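You operate a simulated robot arm through the tools that you are given. There is no shell and no other tool. Be economical: measure what you need, move in short steps, check, and stop when the job is done.

You run a simulated robot arm. Do the job below in one go: nothing can be reset, and whatever is moved stays where it is left.

TASK
Brush the chalk off the green platform pad and lay it on the platform.
Fine: brush it on the carriage pad; brush back where it stood; the other pads stay. Set down upright: brush with orange knob. What is to be rubbed or washed off counts as gone when no trace of it is left.

The check looks at the end state, three seconds after you hand in, the way a careful person would. Anything else that was tipped, shoved, dropped, spilled or broken makes it a failure.

THE ROBOT
A 7-joint arm with a two-finger parallel gripper on a trunk, on a base that drives. Base frame: it is fixed to the floor where the robot stands at the start and does not move with it; the origin is under the middle of the robot, x ahead of it, y to its left, z up; the surface under the hand at the start is at about z = 850. Lengths are in mm, angles in rad, forces in N, time in s.
With the tool pointing down near the work surface it reaches from about 180 to 740 mm from the robot's upright axis, wherever it stands. Its first joint turns from -2.897 to 2.897 rad. Places, roughly: blue platform pad (24x11x6 cm) [500, -100, 500]; brush with orange knob [-1000, 500, 500]; carriage pad [-1300, 300, 400]; green platform pad (24x11x6 cm) [500, 100, 500]; grey platform pad (24x11x5 cm) [500, 200, 500]; platform top [-1300, -400, 400]. Payload 3.91 kg.
The TCP is the grasp point between the finger pads, 30 mm short of the fingertips. In the tool frame z runs along the fingers and y along their closing line. Largest opening 110 mm; finger width 20, thickness 10; the body of the gripper, 48 by 112 mm, starts 55 mm behind the TCP.
Orientation is told as [roll, pitch, yaw] about the base's x, y, z axes, in that order, counted from this pose: with the fingers straight down and closing along the base's y, the tool's x points along the base's -x, its y along +y and its z along -z.

THE INTERFACE
- The arm moves only by the tool step_arm. Its argument "motion" is a list of rows, each an object of numbers (a shift or turn left out is 0, a gripper value left out holds the last): "tx", "ty", "tz": the shift along the base's x, y, z in units of 25 mm (1.0 is 25 mm); "ax", "ay", "az": the turn, a rotation vector about the base's x, y, z in units of 6 degrees (1.0 is 6 degrees). In form: [{"tx": .., "ty": .., "tz": .., "ax": .., "ay": .., "az": ..}, ...]. A call has 1 to 10 rows; each row shifts and turns the commanded pose from where the row before left it. "jaw" is the closure, from 0 (fully open) to 1 (shut), set as the call begins (left out, the last holds). A call with a number of a shift or a turn outside -1 to 1 is refused whole. Each row takes 0.2 s and may step no farther than 50 mm and 0.15 rad from the row before; otherwise, or with a gripper value out of range, the whole call is refused. Where a pose cannot be reached the arm comes as near as it can. A force on the tool above 40 N (or 10 N above the force at the start of the call, whichever is more), or a blocked arm, ends the call early, and 0.2 s more pass. Each finger travels about 153 mm/s and halts on what it meets, pressing with about 27 N; the grip force reading is that of the motor and also rises with nothing between the fingers. The clock runs only during rows and for 0.2 s after the last one: add rows that do not move to give the fingers time. The reply holds the time, the measured pose of the TCP, the force on the tool along the base axes, the opening and the grip force, in the units named above and with some noise, with the torque about the TCP (base axes, N m) and any sound that the robot's microphone picked up, and new pictures: "pictures" is both (left out), scene, wrist or none.
- Cameras (640 x 400 px; columns grow to the right, rows downward): "scene" is now at [-5.4, 125.2, 1311.9]; the picture's right is [-0.32, -0.95, 0.00], its down [-0.73, 0.24, -0.64] and it looks along [0.60, -0.20, -0.77] (base axes); focal length 281 px, centre (320, 200). "wrist" rides on the gripper at [77, 7, -115] in the tool frame; the picture's right is [-0.09, 1.00, 0.00], its down [-0.80, -0.07, -0.59] and it looks along [-0.59, -0.05, 0.80] (tool axes); focal length 270 px, centre (320, 200). There is no depth. A picture from a camera that has moved, and an enlarged one, comes with that camera's place and axes in the base frame and with its lens.
- lift_body(by): slides the trunk up (or, below 0, down) by that many mm; the arm and the scene camera ride with it, the base frame stays. It gives what a move gives, with no picture.
- base_move(legs): drives the robot by 1 to 6 legs, each [ahead, turn to the left] in mm and rad, along the robot's own axes; the way and the turn of a leg run together, so that a leg with both is an arc; at most 1500 mm and 3.142 rad a leg. The arm and the cameras ride along, it lands a little off, and it stops where it bumps. It gives what a move gives, and a new picture of the scene camera.
- turn_head(pan, tilt): turns the head with the scene camera to pan (to the left, within 2.705 rad either way) and tilt (down, from -0.506 to 1.204), counted from straight ahead of the robot. It gives what a move gives, and a new picture of the scene camera.
- inspect(camera, box): a new picture of the part [left, top, right, bottom] of that camera's present view, enlarged. No time passes.
- hand_in(): hands the job in; it is judged then, once.

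Work in short steps. Places have to be worked out from the pictures, the camera data and where the tool is seen: move nearer, look again, correct. Check each grasp and each placing, and mend what went wrong. You have 120 turns and 260 pictures in all, those below and enlarged ones among them. Open the gripper and draw the arm clear of the work before you hand the job in, unless the task says otherwise; then end with one line.

The tools are called after "Emit:" by a JSON object that holds its "api" and its "payload". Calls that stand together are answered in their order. step_arm: Moves the arm, as the interface text tells. Its arguments: {"type":"object","properties":{"motion":{"type":"array"},"jaw":{"type":"number"},"pictures":{"type":"string","enum":["both","scene","wrist","none"]}},"required":["motion"]} The other tools are called the same way: lift_body (by) slides the trunk up or down; base_move (legs) drives the base; turn_head (pan, tilt) turns the head that bears the scene camera; inspect (camera, box) takes an enlarged picture of a part of a camera's view; hand_in () hands the job in.

At the start:

```text
time_s: 0.0
tool_pos: [480.2, 77.5, 904.7]
orientation: [0.001, 0.001, 0.0]
force: [0.3, -0.2, -0.4]
moment: [0.01, 0.0, 0.01]
opening: 110.0
finger_force: 0.1
trunk travel left (down, up): [-300.0, 310.0]
robot x, y, heading: [-2.2, 4.8, 0.002]
head pan, tilt: [-0.321, 0.881]
```

scene: 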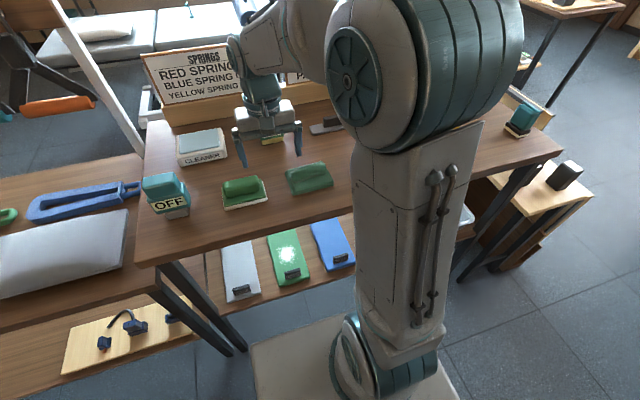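
wrist: 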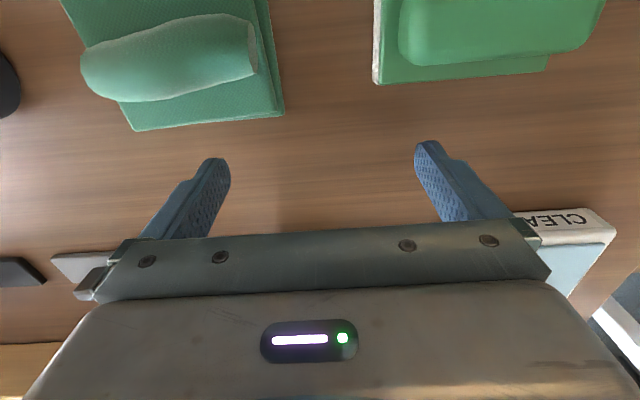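

I'll look at the pad shelf more closely, then look behind the robot for the brush, carriage and platform.

Emit:
{"api": "inspect", "payload": {"camera": "scene", "box": [190, 200, 380, 320]}}

Emit:
{"api": "turn_head", "payload": {"pan": 2.6, "tilt": 0.6}}

Emit:
{"api": "turn_head", "payload": {"pan": -2.7, "tilt": 0.6}}

```text
3.33 times, centred on (285, 260) of scene
camera zoom: at [-5.4, 125.2, 1311.9], right [-0.32, -0.95, 0.0], down [-0.73, 0.24, -0.64], along [0.6, -0.2, -0.77], focal length 936 px, centre (437, 0)
```

zoom: 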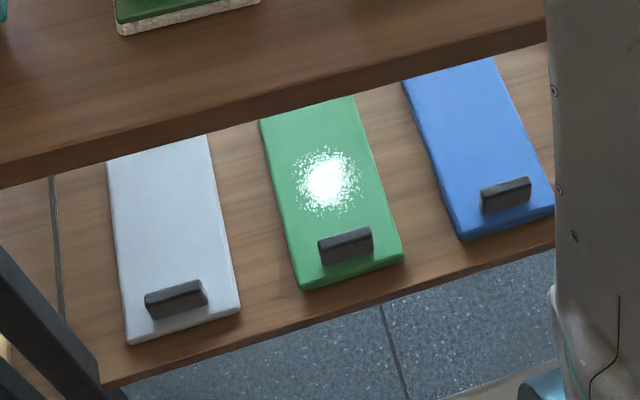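

```text
time_s: 2.5
tool_pos: [480.6, 77.8, 904.5]
orientation: [0.001, 0.0, 0.0]
force: [0.4, -0.3, -0.3]
moment: [0.01, -0.01, 0.01]
opening: 110.3
finger_force: 0.1
trunk travel left (down, up): [-300.0, 310.0]
robot x, y, heading: [-0.3, 1.4, 0.0]
head pan, tilt: [2.601, 0.6]
camera scene: at [-153.7, 195.0, 1335.3], right [0.52, 0.86, 0.0], down [0.48, -0.29, -0.83], along [-0.71, 0.43, -0.56], focal length 281 px, centre (320, 200)
```

scene: 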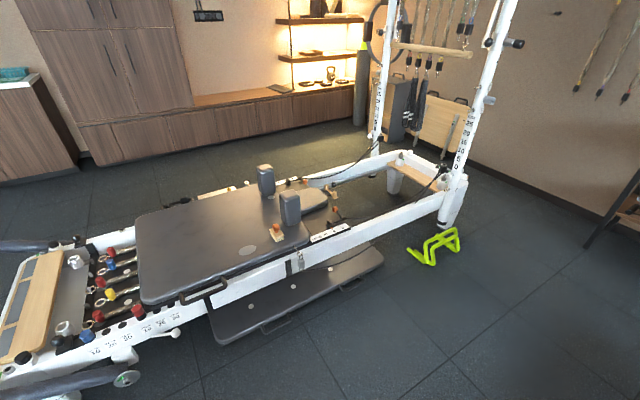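

```text
time_s: 6.7
tool_pos: [481.2, 76.6, 904.0]
orientation: [0.001, 0.0, -0.002]
force: [0.5, 0.7, 1.3]
moment: [0.0, 0.02, 0.02]
opening: 109.9
finger_force: 0.0
trunk travel left (down, up): [-300.0, 310.0]
robot x, y, heading: [3.7, 4.8, 0.001]
head pan, tilt: [-2.7, 0.6]
camera scene: at [-157.8, 111.6, 1335.3], right [-0.43, 0.9, 0.0], down [0.51, 0.24, -0.83], along [-0.75, -0.35, -0.56], focal length 281 px, centre (320, 200)
```

scene: 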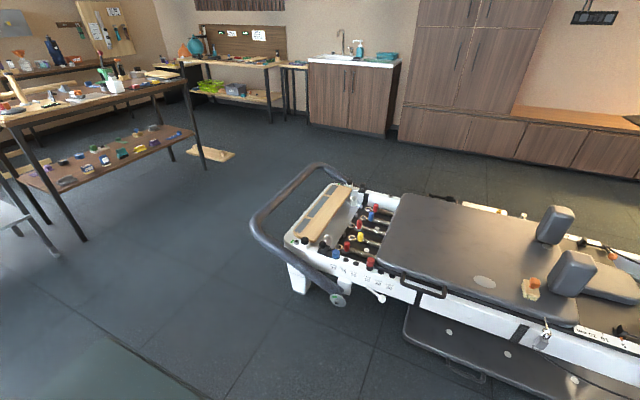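

The layout is clear: a reformer stands behind me with the carriage, brush and platform, and the pads are on a shelf under the table with small handles near the front edge. I raise the tool and back away, so the trunk can drop to shelf height.

Emit:
{"api": "step_arm", "payload": {"motion": [{"tz": 1}, {"tz": 1}, {"tz": 1}, {"tz": 1}], "pictures": "none"}}

Emit:
{"api": "base_move", "payload": {"legs": [[-450, 0]]}}

Emit:
{"api": "turn_head", "payload": {"pan": 0.0, "tilt": 0.75}}

```text
time_s: 7.7
tool_pos: [480.9, 76.8, 1004.8]
orientation: [-0.001, 0.0, 0.002]
force: [-1.1, -0.6, -1.2]
moment: [0.03, -0.01, -0.02]
opening: 110.1
finger_force: 0.1
trunk travel left (down, up): [-300.0, 310.0]
robot x, y, heading: [2.0, -1.5, 0.0]
head pan, tilt: [-2.7, 0.6]
```

```text
time_s: 10.4
tool_pos: [33.2, 77.6, 1004.8]
orientation: [-0.001, 0.0, -0.001]
force: [0.1, 0.8, -0.9]
moment: [-0.01, -0.01, -0.02]
opening: 110.0
finger_force: 0.1
trunk travel left (down, up): [-300.0, 310.0]
robot x, y, heading: [-449.5, -1.8, 0.001]
head pan, tilt: [-2.7, 0.6]
camera scene: at [-605.8, 111.9, 1335.3], right [-0.43, 0.9, 0.0], down [0.51, 0.24, -0.83], along [-0.75, -0.35, -0.56], focal length 281 px, centre (320, 200)
```

scene: 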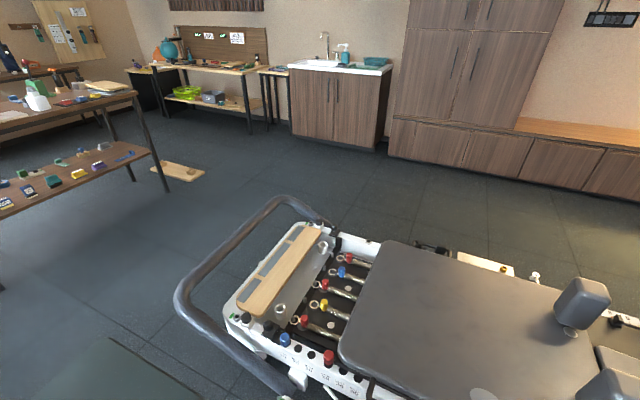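

```text
time_s: 12.8
tool_pos: [32.7, 78.1, 1005.3]
orientation: [0.0, 0.0, -0.001]
force: [1.1, 0.5, -1.0]
moment: [0.03, -0.03, 0.0]
opening: 109.8
finger_force: 0.1
trunk travel left (down, up): [-300.0, 310.0]
robot x, y, heading: [-446.1, 0.4, 0.002]
head pan, tilt: [0.0, 0.75]
camera scene: at [-443.0, 149.5, 1322.4], right [0.0, -1.0, 0.0], down [-0.68, 0.0, -0.73], along [0.73, 0.0, -0.68], focal length 281 px, centre (320, 200)
```

scene: 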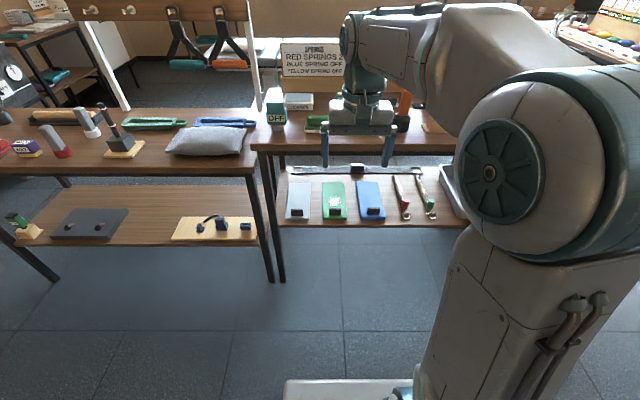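

From here the shelf is visible, so I'll zoom in to measure the pads, the handles and the table edge.

Emit:
{"api": "inspect", "payload": {"camera": "scene", "box": [250, 140, 410, 240]}}

Emit:
{"api": "lift_body", "payload": {"by": -300}}

Emit:
{"api": "turn_head", "payload": {"pan": 0.0, "tilt": 0.6}}

Emit:
{"api": "inspect", "payload": {"camera": "scene", "box": [240, 100, 440, 225]}}

```text
4.00 times, centred on (330, 190) of scene
camera zoom: at [-443.0, 149.5, 1322.4], right [0.0, -1.0, 0.0], down [-0.68, 0.0, -0.73], along [0.73, 0.0, -0.68], focal length 1124 px, centre (280, 240)
```

zoom: 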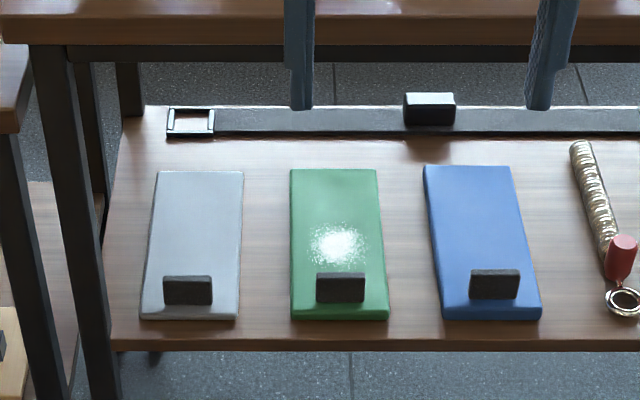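

```text
time_s: 15.8
tool_pos: [32.3, 78.1, 704.1]
orientation: [-0.001, 0.001, 0.0]
force: [-0.3, -0.9, -0.1]
moment: [-0.01, -0.02, 0.01]
opening: 110.3
finger_force: 0.1
trunk travel left (down, up): [0.0, 610.0]
robot x, y, heading: [-445.4, -3.2, -0.001]
head pan, tilt: [0.0, 0.75]
```

```text
time_s: 16.5
tool_pos: [33.1, 77.6, 704.9]
orientation: [0.002, 0.002, -0.001]
force: [0.6, -0.7, 0.1]
moment: [0.04, 0.01, 0.0]
opening: 110.0
finger_force: 0.1
trunk travel left (down, up): [0.0, 610.0]
robot x, y, heading: [-448.0, -2.2, -0.004]
head pan, tilt: [0.0, 0.6]
camera scene: at [-437.5, 149.5, 1035.3], right [0.0, -1.0, 0.0], down [-0.57, 0.0, -0.82], along [0.82, 0.0, -0.57], focal length 281 px, centre (320, 200)
```

scene: 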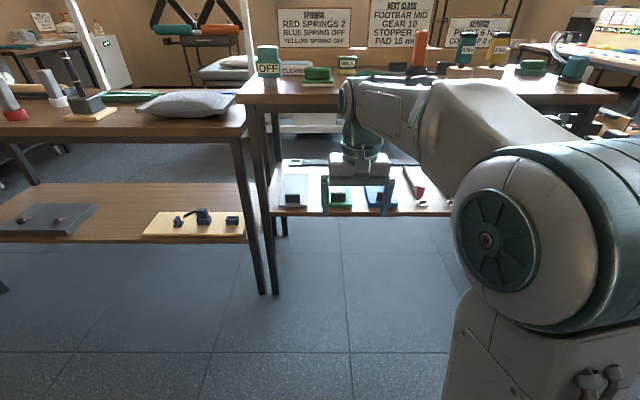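

```text
3.20 times, centred on (340, 162) of scene
camera zoom: at [-437.5, 149.5, 1035.3], right [0.0, -1.0, 0.0], down [-0.57, 0.0, -0.82], along [0.82, 0.0, -0.57], focal length 899 px, centre (256, 320)
```

zoom: 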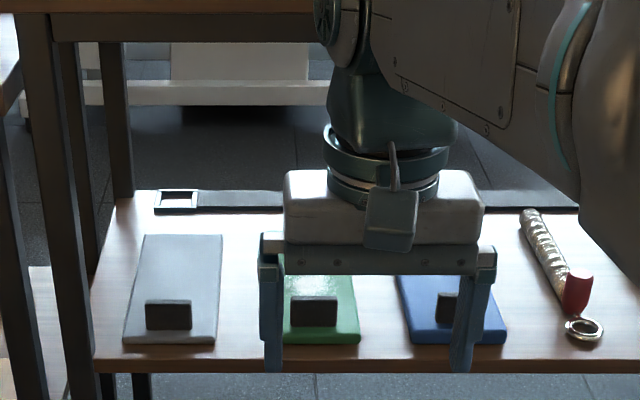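

By comparing the two views, the pad bottom is at about z≈405 and its front edge at x≈400. The handle is near (425, 83, ~445), and the tabletop edge is at x≈325. I'll tilt the fingers forward and down and drive in, so I can grip the handle across and slide the pad out a little.

Emit:
{"api": "step_arm", "payload": {"motion": [{"ay": -1, "tz": -1}, {"ay": -1, "tz": -1}, {"ay": -1, "tz": -1}, {"ay": -1, "tz": -1}, {"ay": -1, "tz": -1}, {"ay": -1, "tz": -1}, {"ay": -1, "tz": -1}, {"tz": -1}], "pictures": "none"}}

Emit:
{"api": "base_move", "payload": {"legs": [[210, 0]]}}

Emit:
{"api": "step_arm", "payload": {"motion": [{}], "pictures": "both"}}

```text
time_s: 18.3
tool_pos: [32.2, 73.7, 518.4]
orientation: [-0.02, -0.679, -0.002]
force: [0.4, 0.0, 0.0]
moment: [0.0, 0.01, 0.03]
opening: 109.7
finger_force: 0.0
out of reach, approached as far as the arm can: row 7
trunk travel left (down, up): [0.0, 610.0]
robot x, y, heading: [-448.1, 3.6, -0.0]
head pan, tilt: [0.0, 0.6]
```

```text
time_s: 20.0
tool_pos: [247.2, 74.3, 519.0]
orientation: [-0.02, -0.68, -0.001]
force: [-0.2, -0.6, -0.3]
moment: [0.06, 0.01, 0.01]
opening: 109.9
finger_force: 0.1
trunk travel left (down, up): [0.0, 610.0]
robot x, y, heading: [-228.5, 1.2, -0.001]
head pan, tilt: [0.0, 0.6]
camera scene: at [-222.2, 149.6, 1035.3], right [0.0, -1.0, 0.0], down [-0.56, 0.0, -0.83], along [0.83, 0.0, -0.56], focal length 281 px, centre (320, 200)
```

scene: 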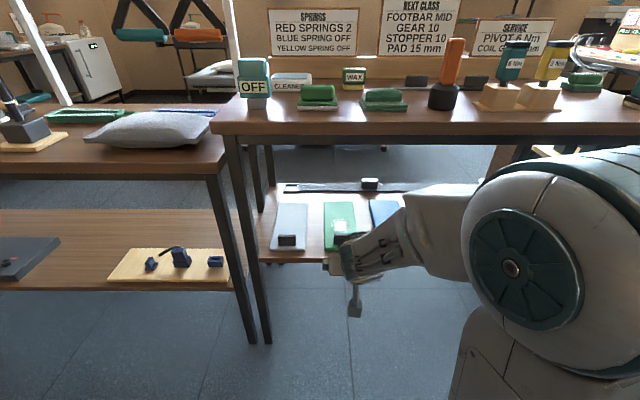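

```text
time_s: 20.4
tool_pos: [248.2, 73.1, 517.9]
orientation: [-0.023, -0.681, -0.001]
force: [-0.4, 0.4, 0.5]
moment: [0.0, 0.02, 0.01]
opening: 110.1
finger_force: 0.0
trunk travel left (down, up): [0.0, 610.0]
robot x, y, heading: [-229.2, 2.3, 0.002]
head pan, tilt: [0.0, 0.6]
camera scene: at [-222.2, 149.6, 1035.3], right [0.0, -1.0, 0.0], down [-0.56, 0.0, -0.83], along [0.83, 0.0, -0.56], focal length 281 px, centre (320, 200)
camera wrist: at [117.3, 84.3, 558.9], right [0.08, 1.0, 0.04], down [0.25, -0.06, 0.97], along [0.97, -0.07, -0.25], focal length 270 px, centre (320, 200)
```

scene: 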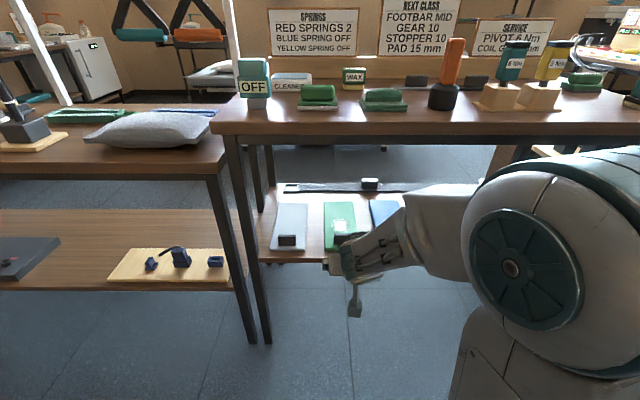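
wrist: 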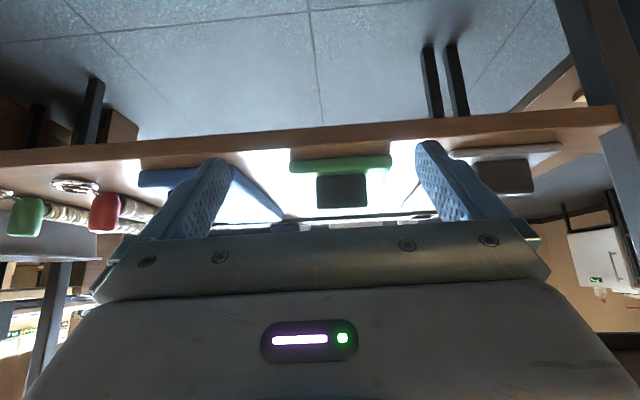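

The handle is about 310 mm ahead of the wrist camera, near (417, 88, ~472). I move the tool over and partly forward, then measure again from closer.

Emit:
{"api": "step_arm", "payload": {"motion": [{"tx": 1, "ty": 0.5}, {"tx": 1}, {"tx": 1}], "pictures": "wrist"}}

Emit:
{"api": "inspect", "payload": {"camera": "scene", "box": [260, 170, 420, 270]}}

```text
time_s: 21.2
tool_pos: [323.6, 86.4, 517.6]
orientation: [-0.019, -0.682, -0.001]
force: [0.9, -0.2, -0.2]
moment: [-0.03, 0.01, -0.01]
opening: 109.8
finger_force: 0.2
trunk travel left (down, up): [0.0, 610.0]
robot x, y, heading: [-230.8, -4.2, -0.001]
head pan, tilt: [0.0, 0.6]
camera wrist: at [193.7, 96.2, 557.7], right [0.08, 1.0, 0.04], down [0.25, -0.06, 0.97], along [0.97, -0.07, -0.25], focal length 270 px, centre (320, 200)
```

wrist: 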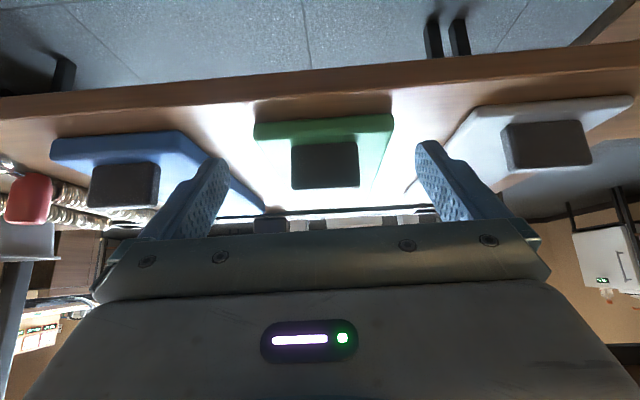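

```text
4.00 times, centred on (340, 220) of scene
camera zoom: at [-222.3, 149.5, 1035.3], right [0.0, -1.0, 0.0], down [-0.56, 0.0, -0.83], along [0.83, 0.0, -0.56], focal length 1124 px, centre (240, 120)
```

zoom: 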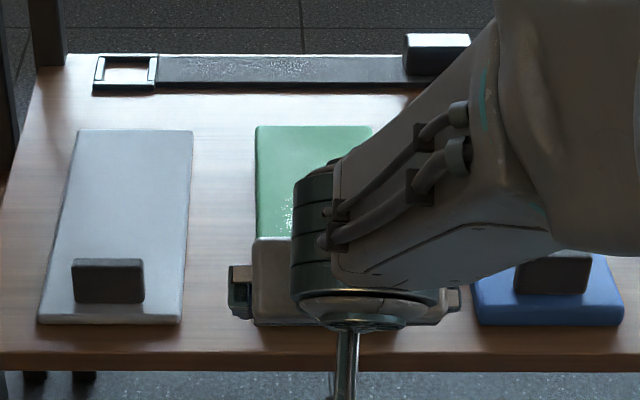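

The second view puts the handle at x≈403–418, y≈86, z≈457–494 and about 57 mm wide. I move in so the fingertips straddle it.

Emit:
{"api": "step_arm", "payload": {"motion": [{"tx": 1, "tz": -0.2}, {"tx": 1, "tz": -0.4}, {"tx": 1, "tz": -0.4}], "pictures": "wrist"}}

```text
time_s: 22.0
tool_pos: [398.2, 86.0, 493.8]
orientation: [-0.021, -0.68, -0.001]
force: [-1.3, -0.5, 0.0]
moment: [-0.02, 0.01, 0.0]
opening: 110.1
finger_force: 0.0
trunk travel left (down, up): [0.0, 610.0]
robot x, y, heading: [-232.9, -0.5, 0.006]
head pan, tilt: [0.0, 0.6]
camera wrist: at [268.1, 96.6, 533.2], right [0.08, 1.0, 0.04], down [0.25, -0.06, 0.97], along [0.97, -0.07, -0.25], focal length 270 px, centre (320, 200)
```

wrist: 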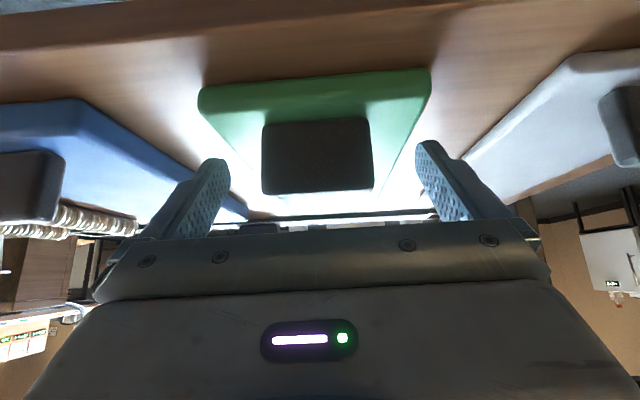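

The tips are about 20 mm past the handle's front face and at mid height. Closing.

Emit:
{"api": "step_arm", "payload": {"motion": [{}, {}, {}], "jaw": 1, "pictures": "wrist"}}

```text
time_s: 22.8
tool_pos: [397.6, 86.2, 495.7]
orientation: [-0.02, -0.683, 0.0]
force: [2.3, 3.5, 4.6]
moment: [0.42, 0.0, -0.13]
opening: 79.0
finger_force: 26.7
trunk travel left (down, up): [0.0, 610.0]
robot x, y, heading: [-235.7, -1.6, 0.006]
head pan, tilt: [0.0, 0.6]
camera wrist: at [268.0, 97.1, 533.5], right [0.08, 1.0, 0.04], down [0.25, -0.06, 0.97], along [0.97, -0.07, -0.25], focal length 270 px, centre (320, 200)
```

wrist: 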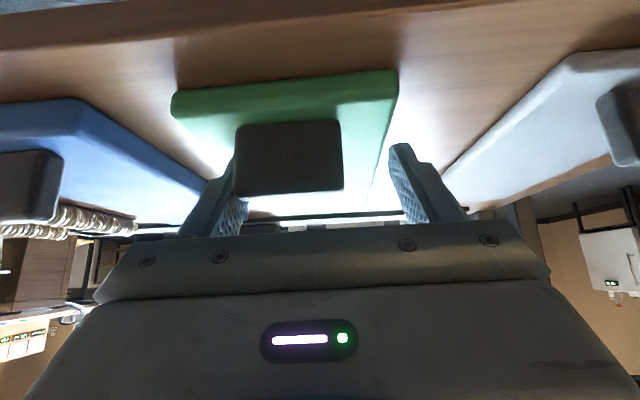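

The grip stopped at 79 mm, but the right finger seems not to be touching the handle. I'll look closer.

Emit:
{"api": "inspect", "payload": {"camera": "wrist", "box": [160, 60, 480, 260]}}

Emit:
{"api": "step_arm", "payload": {"motion": [{}, {}, {}, {}], "pictures": "wrist"}}

```text
2.00 times, centred on (320, 160) of wrist
camera zoom: at [268.0, 97.1, 533.5], right [0.08, 1.0, 0.04], down [0.25, -0.06, 0.97], along [0.97, -0.07, -0.25], focal length 541 px, centre (320, 280)
```

zoom: 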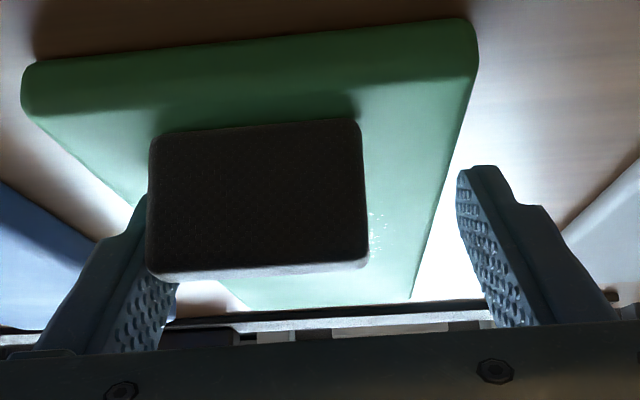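

```text
time_s: 23.8
tool_pos: [397.7, 85.8, 494.8]
orientation: [-0.021, -0.681, 0.0]
force: [1.6, 3.8, 7.2]
moment: [0.49, -0.14, 0.2]
opening: 79.2
finger_force: 26.8
trunk travel left (down, up): [0.0, 610.0]
robot x, y, heading: [-229.3, 0.7, 0.002]
head pan, tilt: [0.0, 0.6]
camera wrist: at [267.7, 96.9, 533.5], right [0.08, 1.0, 0.04], down [0.25, -0.06, 0.97], along [0.97, -0.07, -0.25], focal length 270 px, centre (320, 200)
```

wrist: 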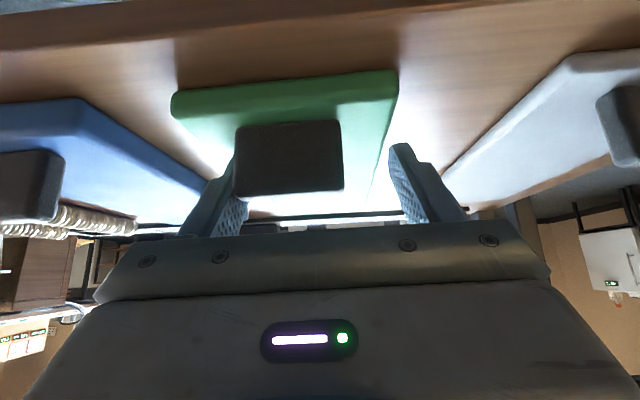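

The right fingertip caught the pad's side edge because the tips are slightly too low. I open, rise 14 mm, re-centre by about 13 mm to -y, and close again.

Emit:
{"api": "step_arm", "payload": {"motion": [{}, {}, {"tz": 0.55}, {"ty": -0.5}], "jaw": 0, "pictures": "wrist"}}

Emit:
{"api": "step_arm", "payload": {"motion": [{}, {}, {}], "jaw": 1, "pictures": "wrist"}}

```text
time_s: 24.8
tool_pos: [397.6, 74.2, 507.4]
orientation: [-0.021, -0.682, -0.003]
force: [0.4, 0.2, -0.2]
moment: [0.04, -0.02, 0.01]
opening: 110.0
finger_force: 0.1
trunk travel left (down, up): [0.0, 610.0]
robot x, y, heading: [-235.4, -1.2, 0.003]
head pan, tilt: [0.0, 0.6]
camera wrist: at [266.9, 84.7, 547.4], right [0.08, 1.0, 0.04], down [0.25, -0.06, 0.97], along [0.97, -0.07, -0.25], focal length 270 px, centre (320, 200)
```

wrist: 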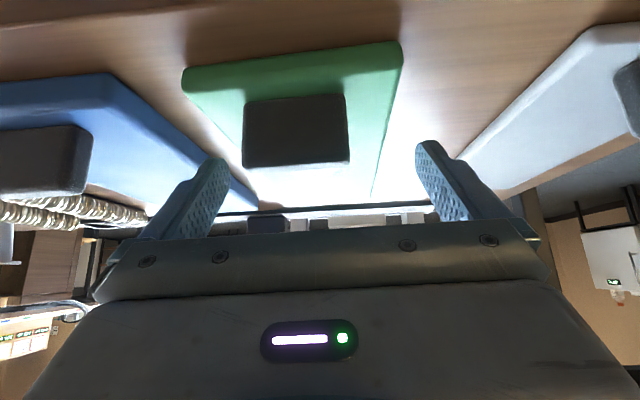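

```text
time_s: 25.6
tool_pos: [396.8, 74.8, 508.4]
orientation: [-0.022, -0.682, -0.002]
force: [0.4, -1.3, 0.8]
moment: [-0.09, 0.02, -0.09]
opening: 51.3
finger_force: 27.0
trunk travel left (down, up): [0.0, 610.0]
robot x, y, heading: [-233.0, 2.0, -0.001]
head pan, tilt: [0.0, 0.6]
camera wrist: at [266.9, 84.9, 547.7], right [0.08, 1.0, 0.04], down [0.25, -0.06, 0.97], along [0.97, -0.07, -0.25], focal length 270 px, centre (320, 200)
```

wrist: 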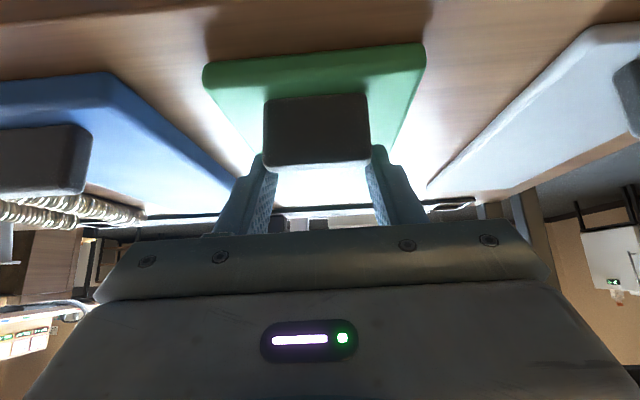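

Now gripped solidly at 51 mm. I slide the pad straight out by 100 mm, which leaves about 80 mm overhanging the shelf and the pad stable.

Emit:
{"api": "step_arm", "payload": {"motion": [{"tx": -0.8}, {"tx": -0.8}, {"tx": -0.8}, {"tx": -0.8}, {"tx": -0.8}], "pictures": "both"}}

```text
time_s: 26.8
tool_pos: [297.7, 73.1, 508.1]
orientation: [-0.021, -0.684, 0.002]
force: [4.1, 1.3, 8.0]
moment: [-0.12, -0.49, 0.06]
opening: 51.4
finger_force: 27.4
trunk travel left (down, up): [0.0, 610.0]
robot x, y, heading: [-229.4, 2.4, 0.0]
head pan, tilt: [0.0, 0.6]
camera scene: at [-222.4, 149.6, 1035.4], right [0.0, -1.0, 0.0], down [-0.56, 0.0, -0.83], along [0.83, 0.0, -0.56], focal length 281 px, centre (320, 200)
camera wrist: at [167.8, 84.3, 547.4], right [0.08, 1.0, 0.04], down [0.25, -0.06, 0.97], along [0.97, -0.07, -0.25], focal length 270 px, centre (320, 200)
```

scene: 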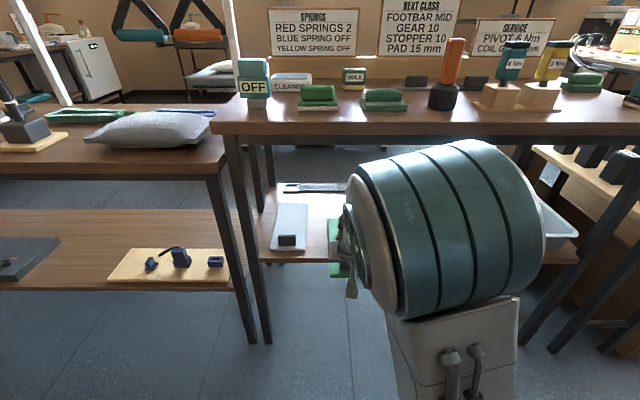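
wrist: 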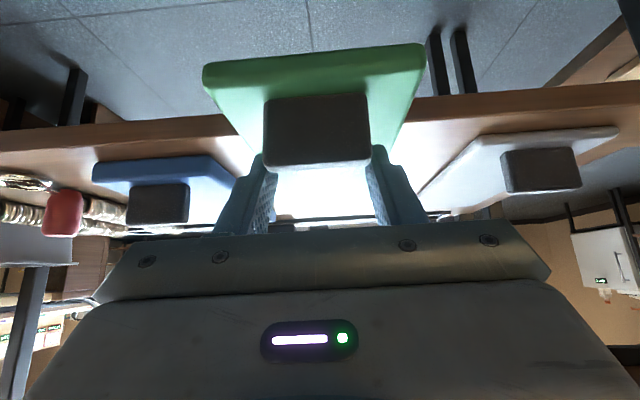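

The pad slid out with the handle now near x≈293, y≈76. I release, back the fingers off up along their line, and move clear of the table so I can turn the tool vertical with the fingers closing along x.

Emit:
{"api": "step_arm", "payload": {"motion": [{}, {}, {"tx": -0.7, "tz": 0.8}, {"tx": -1, "tz": 0.8}, {"tx": -1, "tz": 0.8}, {"tx": -1, "tz": 0.8}, {"tx": -1, "tz": 0.5}], "jaw": 0, "pictures": "wrist"}}

Emit:
{"api": "base_move", "payload": {"legs": [[-120, 0]]}}

Emit:
{"api": "step_arm", "payload": {"motion": [{"ay": 1}, {"ay": 1}, {"ay": 1}, {"ay": 1}, {"ay": 1}, {"ay": 1}, {"ay": 0.5}], "pictures": "none"}}

Emit:
{"api": "step_arm", "payload": {"motion": [{"az": 1}, {"az": 1}, {"az": 1}, {"az": 1}, {"az": 1}], "pictures": "both"}}

```text
time_s: 28.4
tool_pos: [180.9, 74.0, 600.4]
orientation: [-0.022, -0.68, -0.001]
force: [-0.2, 0.3, -0.2]
moment: [-0.02, -0.03, 0.0]
opening: 110.0
finger_force: 0.0
trunk travel left (down, up): [0.0, 610.0]
robot x, y, heading: [-233.8, -0.9, -0.001]
head pan, tilt: [0.0, 0.6]
camera wrist: at [50.1, 85.3, 639.6], right [0.08, 1.0, 0.04], down [0.25, -0.06, 0.97], along [0.97, -0.07, -0.25], focal length 270 px, centre (320, 200)
```

wrist: 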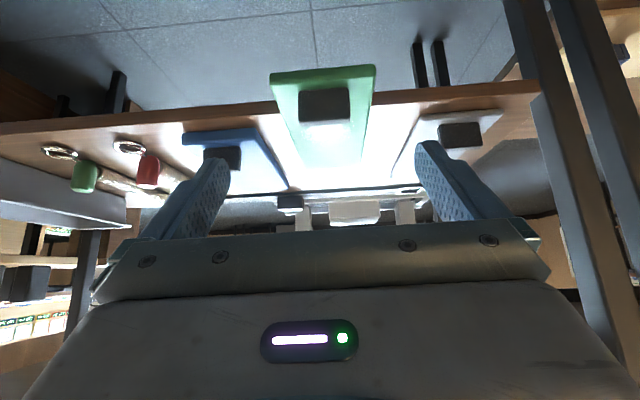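

```text
time_s: 29.6
tool_pos: [59.7, 73.3, 599.3]
orientation: [-0.023, -0.681, -0.002]
force: [-0.3, -0.4, 0.1]
moment: [-0.05, -0.03, -0.01]
opening: 110.1
finger_force: 0.1
trunk travel left (down, up): [0.0, 610.0]
robot x, y, heading: [-353.9, -4.9, 0.004]
head pan, tilt: [0.0, 0.6]
camera scene: at [-342.3, 149.4, 1035.3], right [0.0, -1.0, 0.0], down [-0.56, 0.0, -0.83], along [0.83, 0.0, -0.56], focal length 281 px, centre (320, 200)
```

scene: 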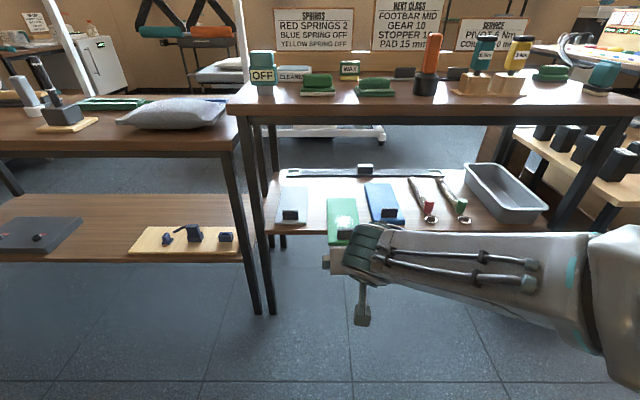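

```text
time_s: 31.2
tool_pos: [59.4, 73.7, 601.1]
orientation: [-0.024, 0.0, -0.003]
force: [-0.1, -0.7, -0.8]
moment: [0.01, 0.02, 0.0]
opening: 109.9
finger_force: 0.1
trunk travel left (down, up): [0.0, 610.0]
robot x, y, heading: [-354.6, -1.5, 0.006]
head pan, tilt: [0.0, 0.6]
```

```text
time_s: 32.4
tool_pos: [61.0, 72.9, 600.4]
orientation: [-0.022, 0.0, 0.523]
force: [0.8, -0.6, 0.0]
moment: [0.02, -0.01, -0.04]
opening: 110.2
finger_force: 0.1
trunk travel left (down, up): [0.0, 610.0]
robot x, y, heading: [-352.5, 6.5, 0.0]
head pan, tilt: [0.0, 0.6]
camera scene: at [-342.3, 149.4, 1035.3], right [0.0, -1.0, 0.0], down [-0.56, 0.0, -0.83], along [0.83, 0.0, -0.56], focal length 281 px, centre (320, 200)
camera wrist: at [-9.0, 45.1, 713.2], right [-0.42, 0.91, -0.02], down [0.72, 0.35, 0.6], along [0.55, 0.24, -0.8], focal length 270 px, centre (320, 200)
```

scene: 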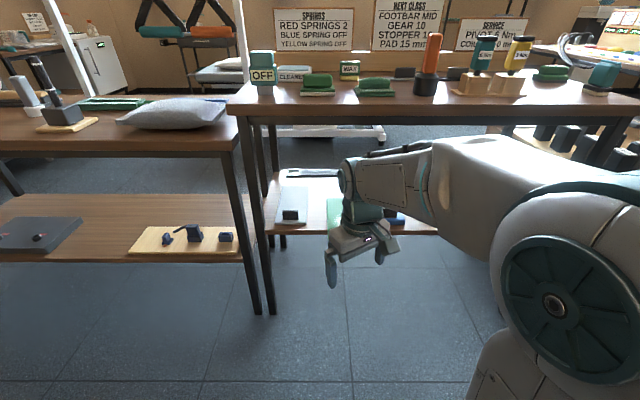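
wrist: 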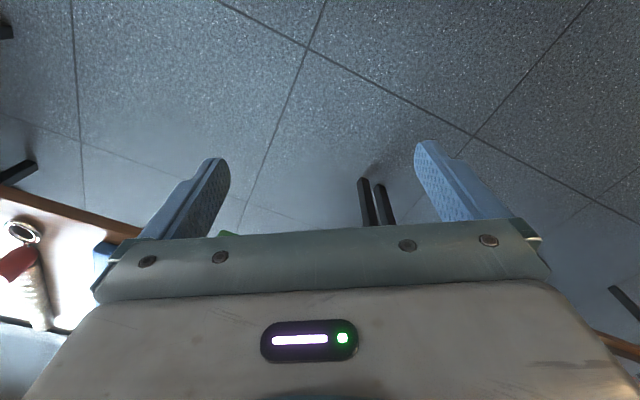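

The tool is vertical, so I continue yawing to 90° and zero out the small roll.

Emit:
{"api": "step_arm", "payload": {"motion": [{"az": 1}, {"az": 1}, {"az": 1}, {"az": 1}, {"az": 1}, {"az": 1}, {"az": 1}, {"az": 1}, {"az": 1}, {"az": 1, "ax": 0.2}], "pictures": "wrist"}}

Emit:
{"api": "inspect", "payload": {"camera": "scene", "box": [250, 100, 450, 300]}}

```text
time_s: 34.6
tool_pos: [60.2, 73.4, 600.1]
orientation: [-0.02, -0.021, 1.57]
force: [-0.2, 0.3, 1.0]
moment: [0.04, -0.01, 0.0]
opening: 110.0
finger_force: 0.0
trunk travel left (down, up): [0.0, 610.0]
robot x, y, heading: [-354.4, -1.6, 0.002]
head pan, tilt: [0.0, 0.6]
camera wrist: at [52.5, -3.9, 712.1], right [-1.0, 0.09, -0.02], down [0.06, 0.79, 0.61], along [0.07, 0.61, -0.79], focal length 270 px, centre (320, 200)
```

wrist: 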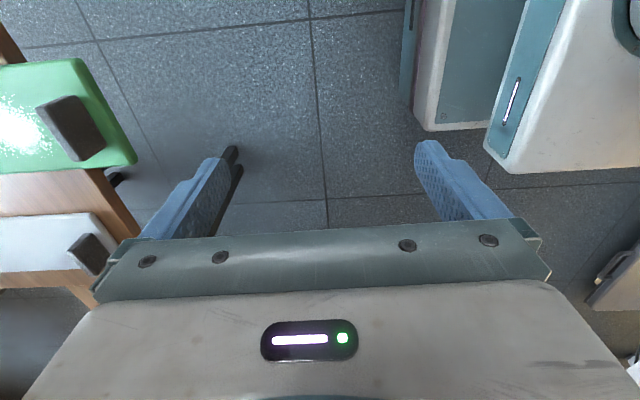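

```text
2.00 times, centred on (350, 200) of scene
camera zoom: at [-342.3, 149.4, 1035.3], right [0.0, -1.0, 0.0], down [-0.56, 0.0, -0.83], along [0.83, 0.0, -0.56], focal length 562 px, centre (260, 200)
```

zoom: 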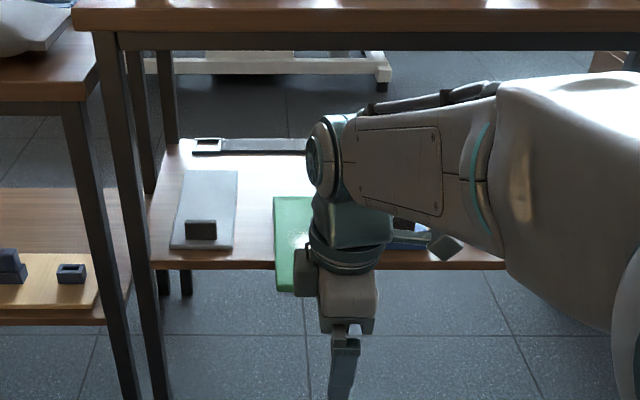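

To avoid passing over the handle under the table edge, I'll come in low beside it and then slide sideways. I level the small tilt, lower to z≈508 and shift to y≈125.

Emit:
{"api": "step_arm", "payload": {"motion": [{"ax": -0.2, "ay": 0.2, "tz": -1, "ty": 1}, {"tz": -1, "ty": 1}, {"tz": -1}, {"tz": -0.7}], "pictures": "none"}}

Emit:
{"api": "base_move", "payload": {"legs": [[110, 0]]}}

Emit:
{"api": "step_arm", "payload": {"motion": [{"tx": 1}, {"tx": 1}, {"tx": 1}], "pictures": "both"}}

```text
time_s: 35.6
tool_pos: [60.0, 124.4, 507.5]
orientation: [-0.003, 0.0, 1.568]
force: [0.5, 0.0, 0.8]
moment: [0.0, 0.01, -0.02]
opening: 110.1
finger_force: 0.1
trunk travel left (down, up): [0.0, 610.0]
robot x, y, heading: [-352.0, 1.6, -0.002]
head pan, tilt: [0.0, 0.6]
```

```text
time_s: 36.8
tool_pos: [169.6, 124.7, 508.6]
orientation: [-0.001, 0.0, 1.57]
force: [0.2, 0.5, -0.3]
moment: [0.0, 0.0, 0.03]
opening: 110.1
finger_force: 0.0
trunk travel left (down, up): [0.0, 610.0]
robot x, y, heading: [-241.5, -0.0, 0.001]
head pan, tilt: [0.0, 0.6]
camera scene: at [-233.0, 149.4, 1035.3], right [0.0, -1.0, 0.0], down [-0.56, 0.0, -0.83], along [0.83, 0.0, -0.56], focal length 281 px, centre (320, 200)
```

scene: 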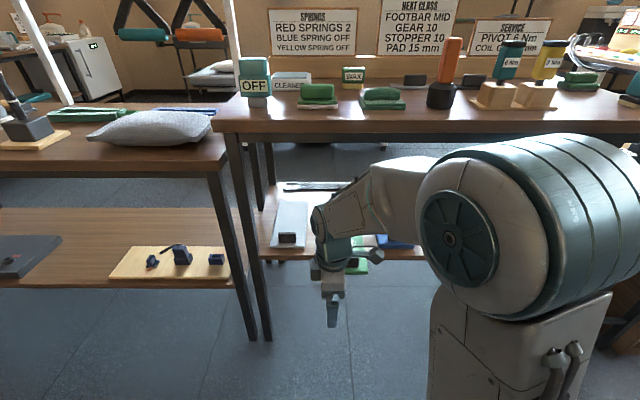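

```text
time_s: 37.6
tool_pos: [243.2, 124.5, 510.4]
orientation: [0.002, 0.0, 1.57]
force: [0.6, -1.3, -1.1]
moment: [0.02, -0.04, 0.02]
opening: 110.2
finger_force: 0.1
trunk travel left (down, up): [0.0, 610.0]
robot x, y, heading: [-242.7, 3.5, -0.004]
head pan, tilt: [0.0, 0.6]
camera scene: at [-233.2, 149.4, 1035.3], right [0.0, -1.0, 0.0], down [-0.56, 0.0, -0.83], along [0.83, 0.0, -0.56], focal length 281 px, centre (320, 200)
camera wrist: at [238.7, 48.9, 623.6], right [-1.0, 0.09, 0.0], down [0.07, 0.8, 0.59], along [0.05, 0.59, -0.8], focal length 270 px, centre (320, 200)
```

scene: 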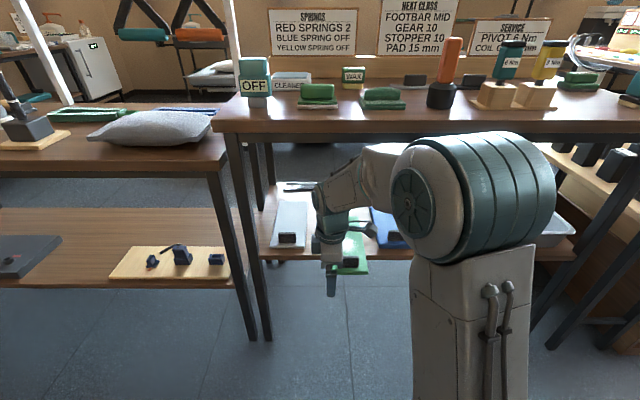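
wrist: 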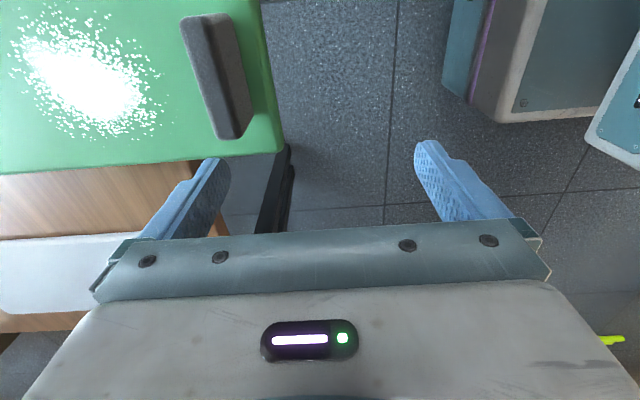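

The handle centre is near (286, 75). I part-close the jaw to about 55 mm, go forward beside it, then check before sliding over.

Emit:
{"api": "step_arm", "payload": {"motion": [{"tx": 0.9}, {"tx": 0.86}, {}], "jaw": 0.45, "pictures": "both"}}

```text
time_s: 38.4
tool_pos: [289.0, 124.4, 510.2]
orientation: [0.0, 0.0, 1.571]
force: [-0.3, -0.2, 0.7]
moment: [-0.05, 0.01, -0.01]
opening: 60.1
finger_force: 0.0
trunk travel left (down, up): [0.0, 610.0]
robot x, y, heading: [-242.5, -0.2, 0.001]
head pan, tilt: [0.0, 0.6]
camera scene: at [-233.0, 149.4, 1035.3], right [0.0, -1.0, 0.0], down [-0.56, 0.0, -0.83], along [0.83, 0.0, -0.56], focal length 281 px, centre (320, 200)
camera wrist: at [283.3, 49.3, 623.3], right [-1.0, 0.09, 0.0], down [0.07, 0.8, 0.59], along [0.05, 0.59, -0.8], focal length 270 px, centre (320, 200)
```

scene: 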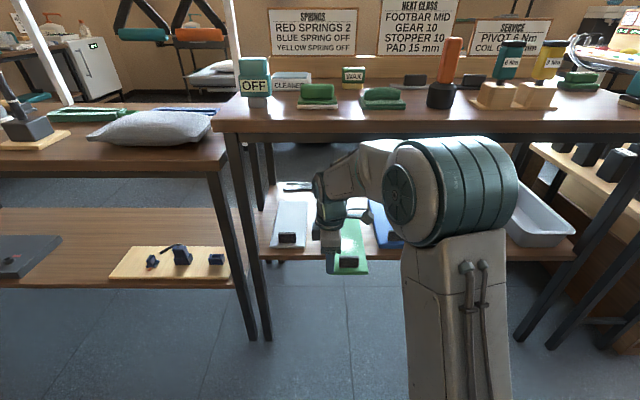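
wrist: 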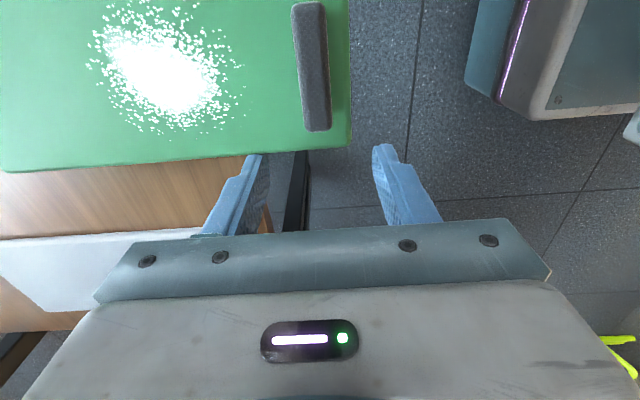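

The handle lines up between the fingers. I slide 50 mm to -y.

Emit:
{"api": "step_arm", "payload": {"motion": [{"ty": -0.7}, {"ty": -0.7}, {"ty": -0.6}], "pictures": "wrist"}}

```text
time_s: 39.2
tool_pos: [288.0, 75.3, 507.7]
orientation: [0.001, 0.001, 1.568]
force: [0.6, -0.1, 0.9]
moment: [-0.02, -0.02, 0.0]
opening: 60.5
finger_force: 0.0
trunk travel left (down, up): [0.0, 610.0]
robot x, y, heading: [-240.0, -4.6, -0.001]
head pan, tilt: [0.0, 0.6]
camera wrist: at [282.4, -0.8, 621.6], right [-1.0, 0.09, 0.0], down [0.07, 0.8, 0.59], along [0.05, 0.59, -0.8], focal length 270 px, centre (320, 200)
```

wrist: 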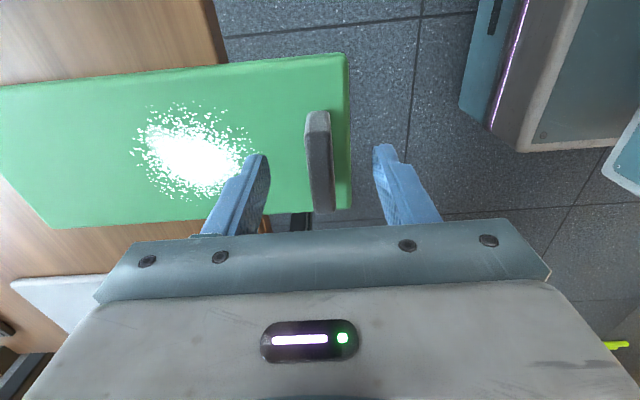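

The fingers straddle the handle centrally. I lower 5 mm and close.

Emit:
{"api": "step_arm", "payload": {"motion": [{"tz": -0.2}, {}], "pictures": "none"}}

Emit:
{"api": "step_arm", "payload": {"motion": [{}, {}, {}], "jaw": 1, "pictures": "wrist"}}

```text
time_s: 39.8
tool_pos: [287.9, 75.2, 502.5]
orientation: [-0.002, -0.001, 1.568]
force: [-0.1, 0.0, 0.3]
moment: [0.0, 0.03, -0.03]
opening: 60.4
finger_force: 0.0
trunk travel left (down, up): [0.0, 610.0]
robot x, y, heading: [-242.4, -4.1, 0.001]
head pan, tilt: [0.0, 0.6]
```

```text
time_s: 40.6
tool_pos: [287.6, 75.3, 503.0]
orientation: [0.0, 0.0, 1.569]
force: [-0.7, 0.4, 0.1]
moment: [0.0, 0.02, -0.02]
opening: 13.6
finger_force: 27.3
trunk travel left (down, up): [0.0, 610.0]
robot x, y, heading: [-249.1, 2.5, -0.001]
head pan, tilt: [0.0, 0.6]
camera wrist: at [282.5, -0.3, 616.7], right [-1.0, 0.09, 0.0], down [0.07, 0.8, 0.59], along [0.05, 0.59, -0.8], focal length 270 px, centre (320, 200)
```

wrist: 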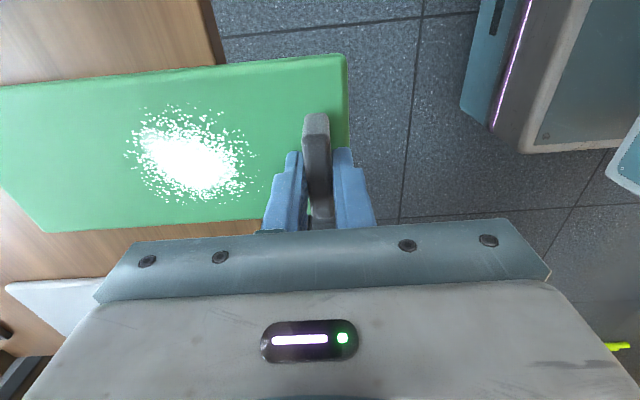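

Held firmly at 13.6 mm. I lift a little and check the load.

Emit:
{"api": "step_arm", "payload": {"motion": [{"tz": 0.3}, {"tz": 0.3}, {}], "pictures": "wrist"}}

```text
time_s: 41.4
tool_pos: [289.2, 75.9, 518.7]
orientation: [0.0, -0.001, 1.569]
force: [-0.1, 0.3, -0.7]
moment: [-0.02, 0.13, -0.02]
opening: 13.6
finger_force: 26.5
trunk travel left (down, up): [0.0, 610.0]
robot x, y, heading: [-242.6, -2.9, 0.001]
head pan, tilt: [0.0, 0.6]
camera wrist: at [283.6, -0.8, 631.8], right [-1.0, 0.09, 0.0], down [0.07, 0.8, 0.59], along [0.05, 0.59, -0.8], focal length 270 px, centre (320, 200)
```

wrist: 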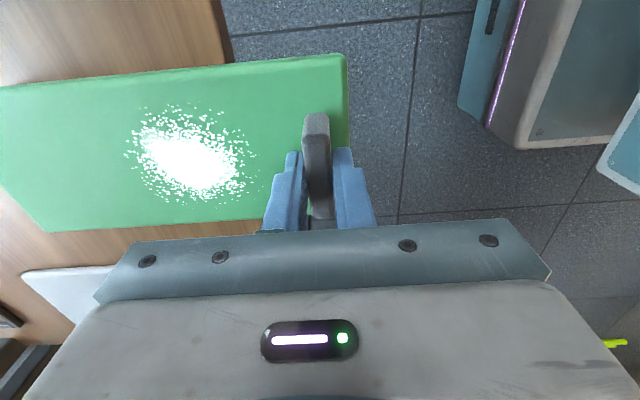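

The pad is light and held level. I drive back out from under the table, then raise the trunk a bit and look at the reformer.

Emit:
{"api": "base_move", "payload": {"legs": [[-330, 0]]}}

Emit:
{"api": "lift_body", "payload": {"by": 200}}

Emit:
{"api": "turn_head", "payload": {"pan": 2.6, "tilt": 0.75}}

Emit:
{"api": "turn_head", "payload": {"pan": -2.6, "tilt": 0.75}}

```text
time_s: 43.6
tool_pos: [-40.3, 75.0, 517.7]
orientation: [0.0, 0.0, 1.568]
force: [0.2, -0.2, -1.0]
moment: [-0.01, 0.11, -0.04]
opening: 13.6
finger_force: 26.3
trunk travel left (down, up): [0.0, 610.0]
robot x, y, heading: [-576.2, -2.2, 0.004]
head pan, tilt: [0.0, 0.6]
camera scene: at [-562.8, 149.4, 1035.3], right [0.0, -1.0, 0.0], down [-0.57, 0.0, -0.82], along [0.82, 0.0, -0.57], focal length 281 px, centre (320, 200)
```

scene: 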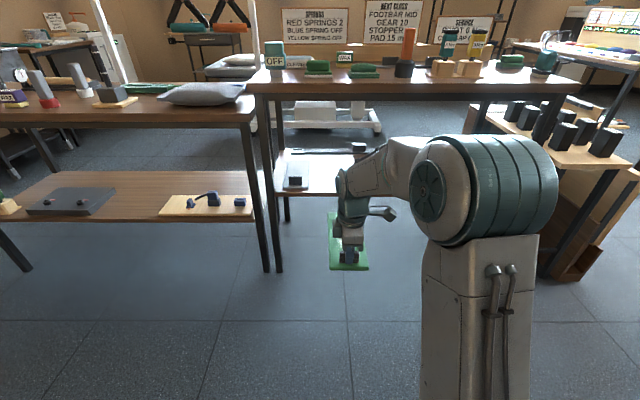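

```text
time_s: 45.7
tool_pos: [-40.8, 74.5, 718.4]
orientation: [0.0, 0.001, 1.569]
force: [-0.1, -0.5, -1.1]
moment: [0.02, 0.1, -0.01]
opening: 13.7
finger_force: 27.2
trunk travel left (down, up): [-200.0, 410.0]
robot x, y, heading: [-571.6, 0.8, -0.003]
head pan, tilt: [0.0, 0.6]
```

```text
time_s: 48.1
tool_pos: [-39.7, 74.5, 718.6]
orientation: [0.0, 0.0, 1.57]
force: [0.2, -0.2, -1.6]
moment: [-0.02, 0.12, 0.01]
opening: 13.7
finger_force: 27.0
trunk travel left (down, up): [-200.0, 410.0]
robot x, y, heading: [-570.9, 1.9, -0.001]
head pan, tilt: [2.601, 0.75]
camera scene: at [-722.2, 192.1, 1222.4], right [0.52, 0.86, 0.0], down [0.58, -0.35, -0.73], along [-0.63, 0.38, -0.68], focal length 281 px, centre (320, 200)
```

scene: 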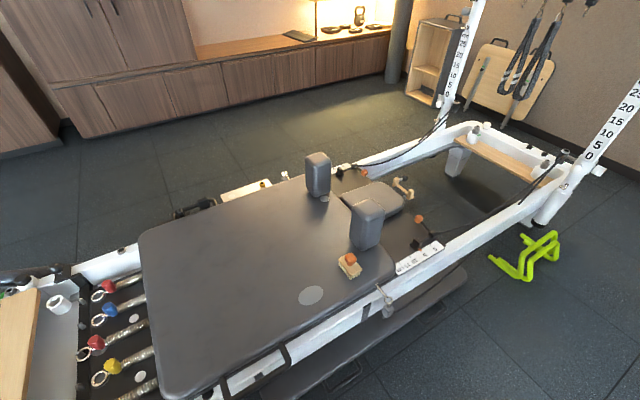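

```text
time_s: 52.1
tool_pos: [-39.8, 74.4, 717.1]
orientation: [0.001, 0.0, 1.569]
force: [-0.9, -0.1, -1.5]
moment: [0.01, 0.1, -0.01]
opening: 13.5
finger_force: 26.9
trunk travel left (down, up): [-200.0, 410.0]
robot x, y, heading: [-576.3, -2.8, -0.003]
head pan, tilt: [-2.601, 0.75]
camera scene: at [-722.2, 106.6, 1222.4], right [-0.52, 0.86, 0.0], down [0.58, 0.35, -0.73], along [-0.63, -0.38, -0.68], focal length 281 px, centre (320, 200)
```

scene: 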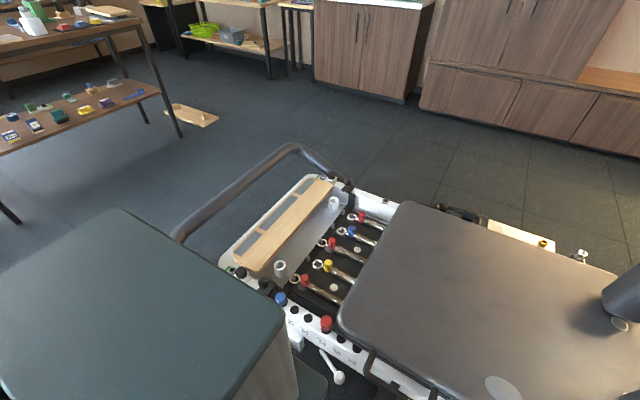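

I can place things: the carriage spans roughly x -1040…-1610, y -25…650, the brush stands near (-1108, 530), and the plank is along x at y≈-385. I raise the trunk for clearance, then turn around to face the carriage at y≈250.

Emit:
{"api": "lift_body", "payload": {"by": 200}}

Emit:
{"api": "base_move", "payload": {"legs": [[170, 0], [0, 1.571], [260, 0], [0, 1.571]]}}

Emit:
{"api": "turn_head", "payload": {"pan": 0.2, "tilt": 0.75}}

```text
time_s: 54.3
tool_pos: [-40.9, 75.7, 918.3]
orientation: [-0.001, -0.001, 1.569]
force: [0.3, -0.4, -0.5]
moment: [0.0, 0.1, 0.0]
opening: 13.7
finger_force: 27.0
trunk travel left (down, up): [-400.0, 210.0]
robot x, y, heading: [-572.6, 0.6, 0.002]
head pan, tilt: [-2.601, 0.75]
```

```text
time_s: 64.8
tool_pos: [-928.6, 200.4, 918.0]
orientation: [0.0, 0.0, -1.593]
force: [0.2, 0.6, -0.3]
moment: [-0.03, -0.1, -0.01]
opening: 13.7
finger_force: 26.7
trunk travel left (down, up): [-400.0, 210.0]
robot x, y, heading: [-396.6, 262.3, 3.12]
head pan, tilt: [-2.601, 0.75]
camera scene: at [-251.7, 152.4, 1422.4], right [0.5, -0.87, 0.0], down [-0.59, -0.34, -0.73], along [0.64, 0.36, -0.68], focal length 281 px, centre (320, 200)
```

scene: 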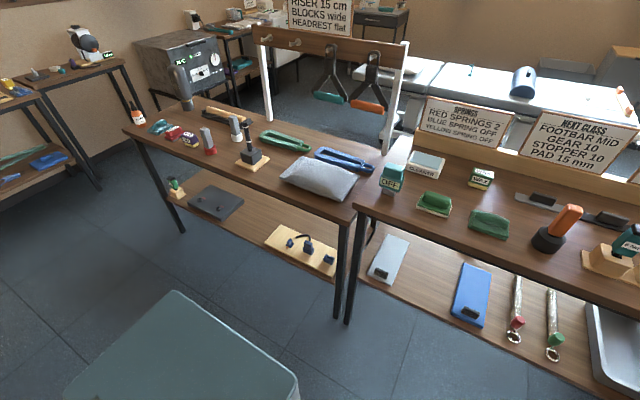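

```text
time_s: 67.3
tool_pos: [-929.6, 201.4, 918.6]
orientation: [-0.001, -0.003, -1.593]
force: [0.3, -0.4, -1.5]
moment: [-0.01, -0.12, -0.02]
opening: 13.6
finger_force: 27.0
trunk travel left (down, up): [-400.0, 210.0]
robot x, y, heading: [-394.3, 264.7, 3.118]
head pan, tilt: [0.201, 0.75]
camera scene: at [-405.2, 96.7, 1422.4], right [-0.18, 0.98, 0.0], down [0.67, 0.12, -0.73], along [-0.72, -0.13, -0.68], focal length 281 px, centre (320, 200)
```

scene: 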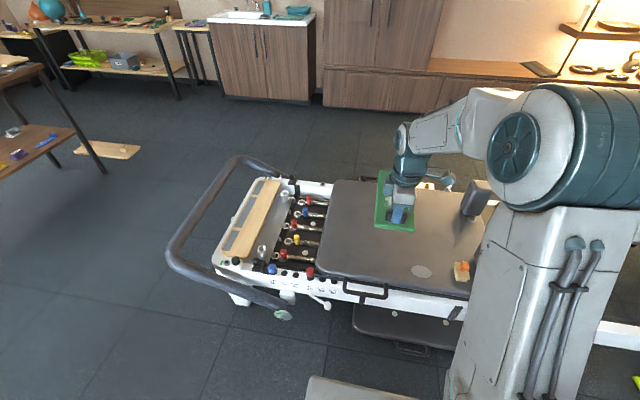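

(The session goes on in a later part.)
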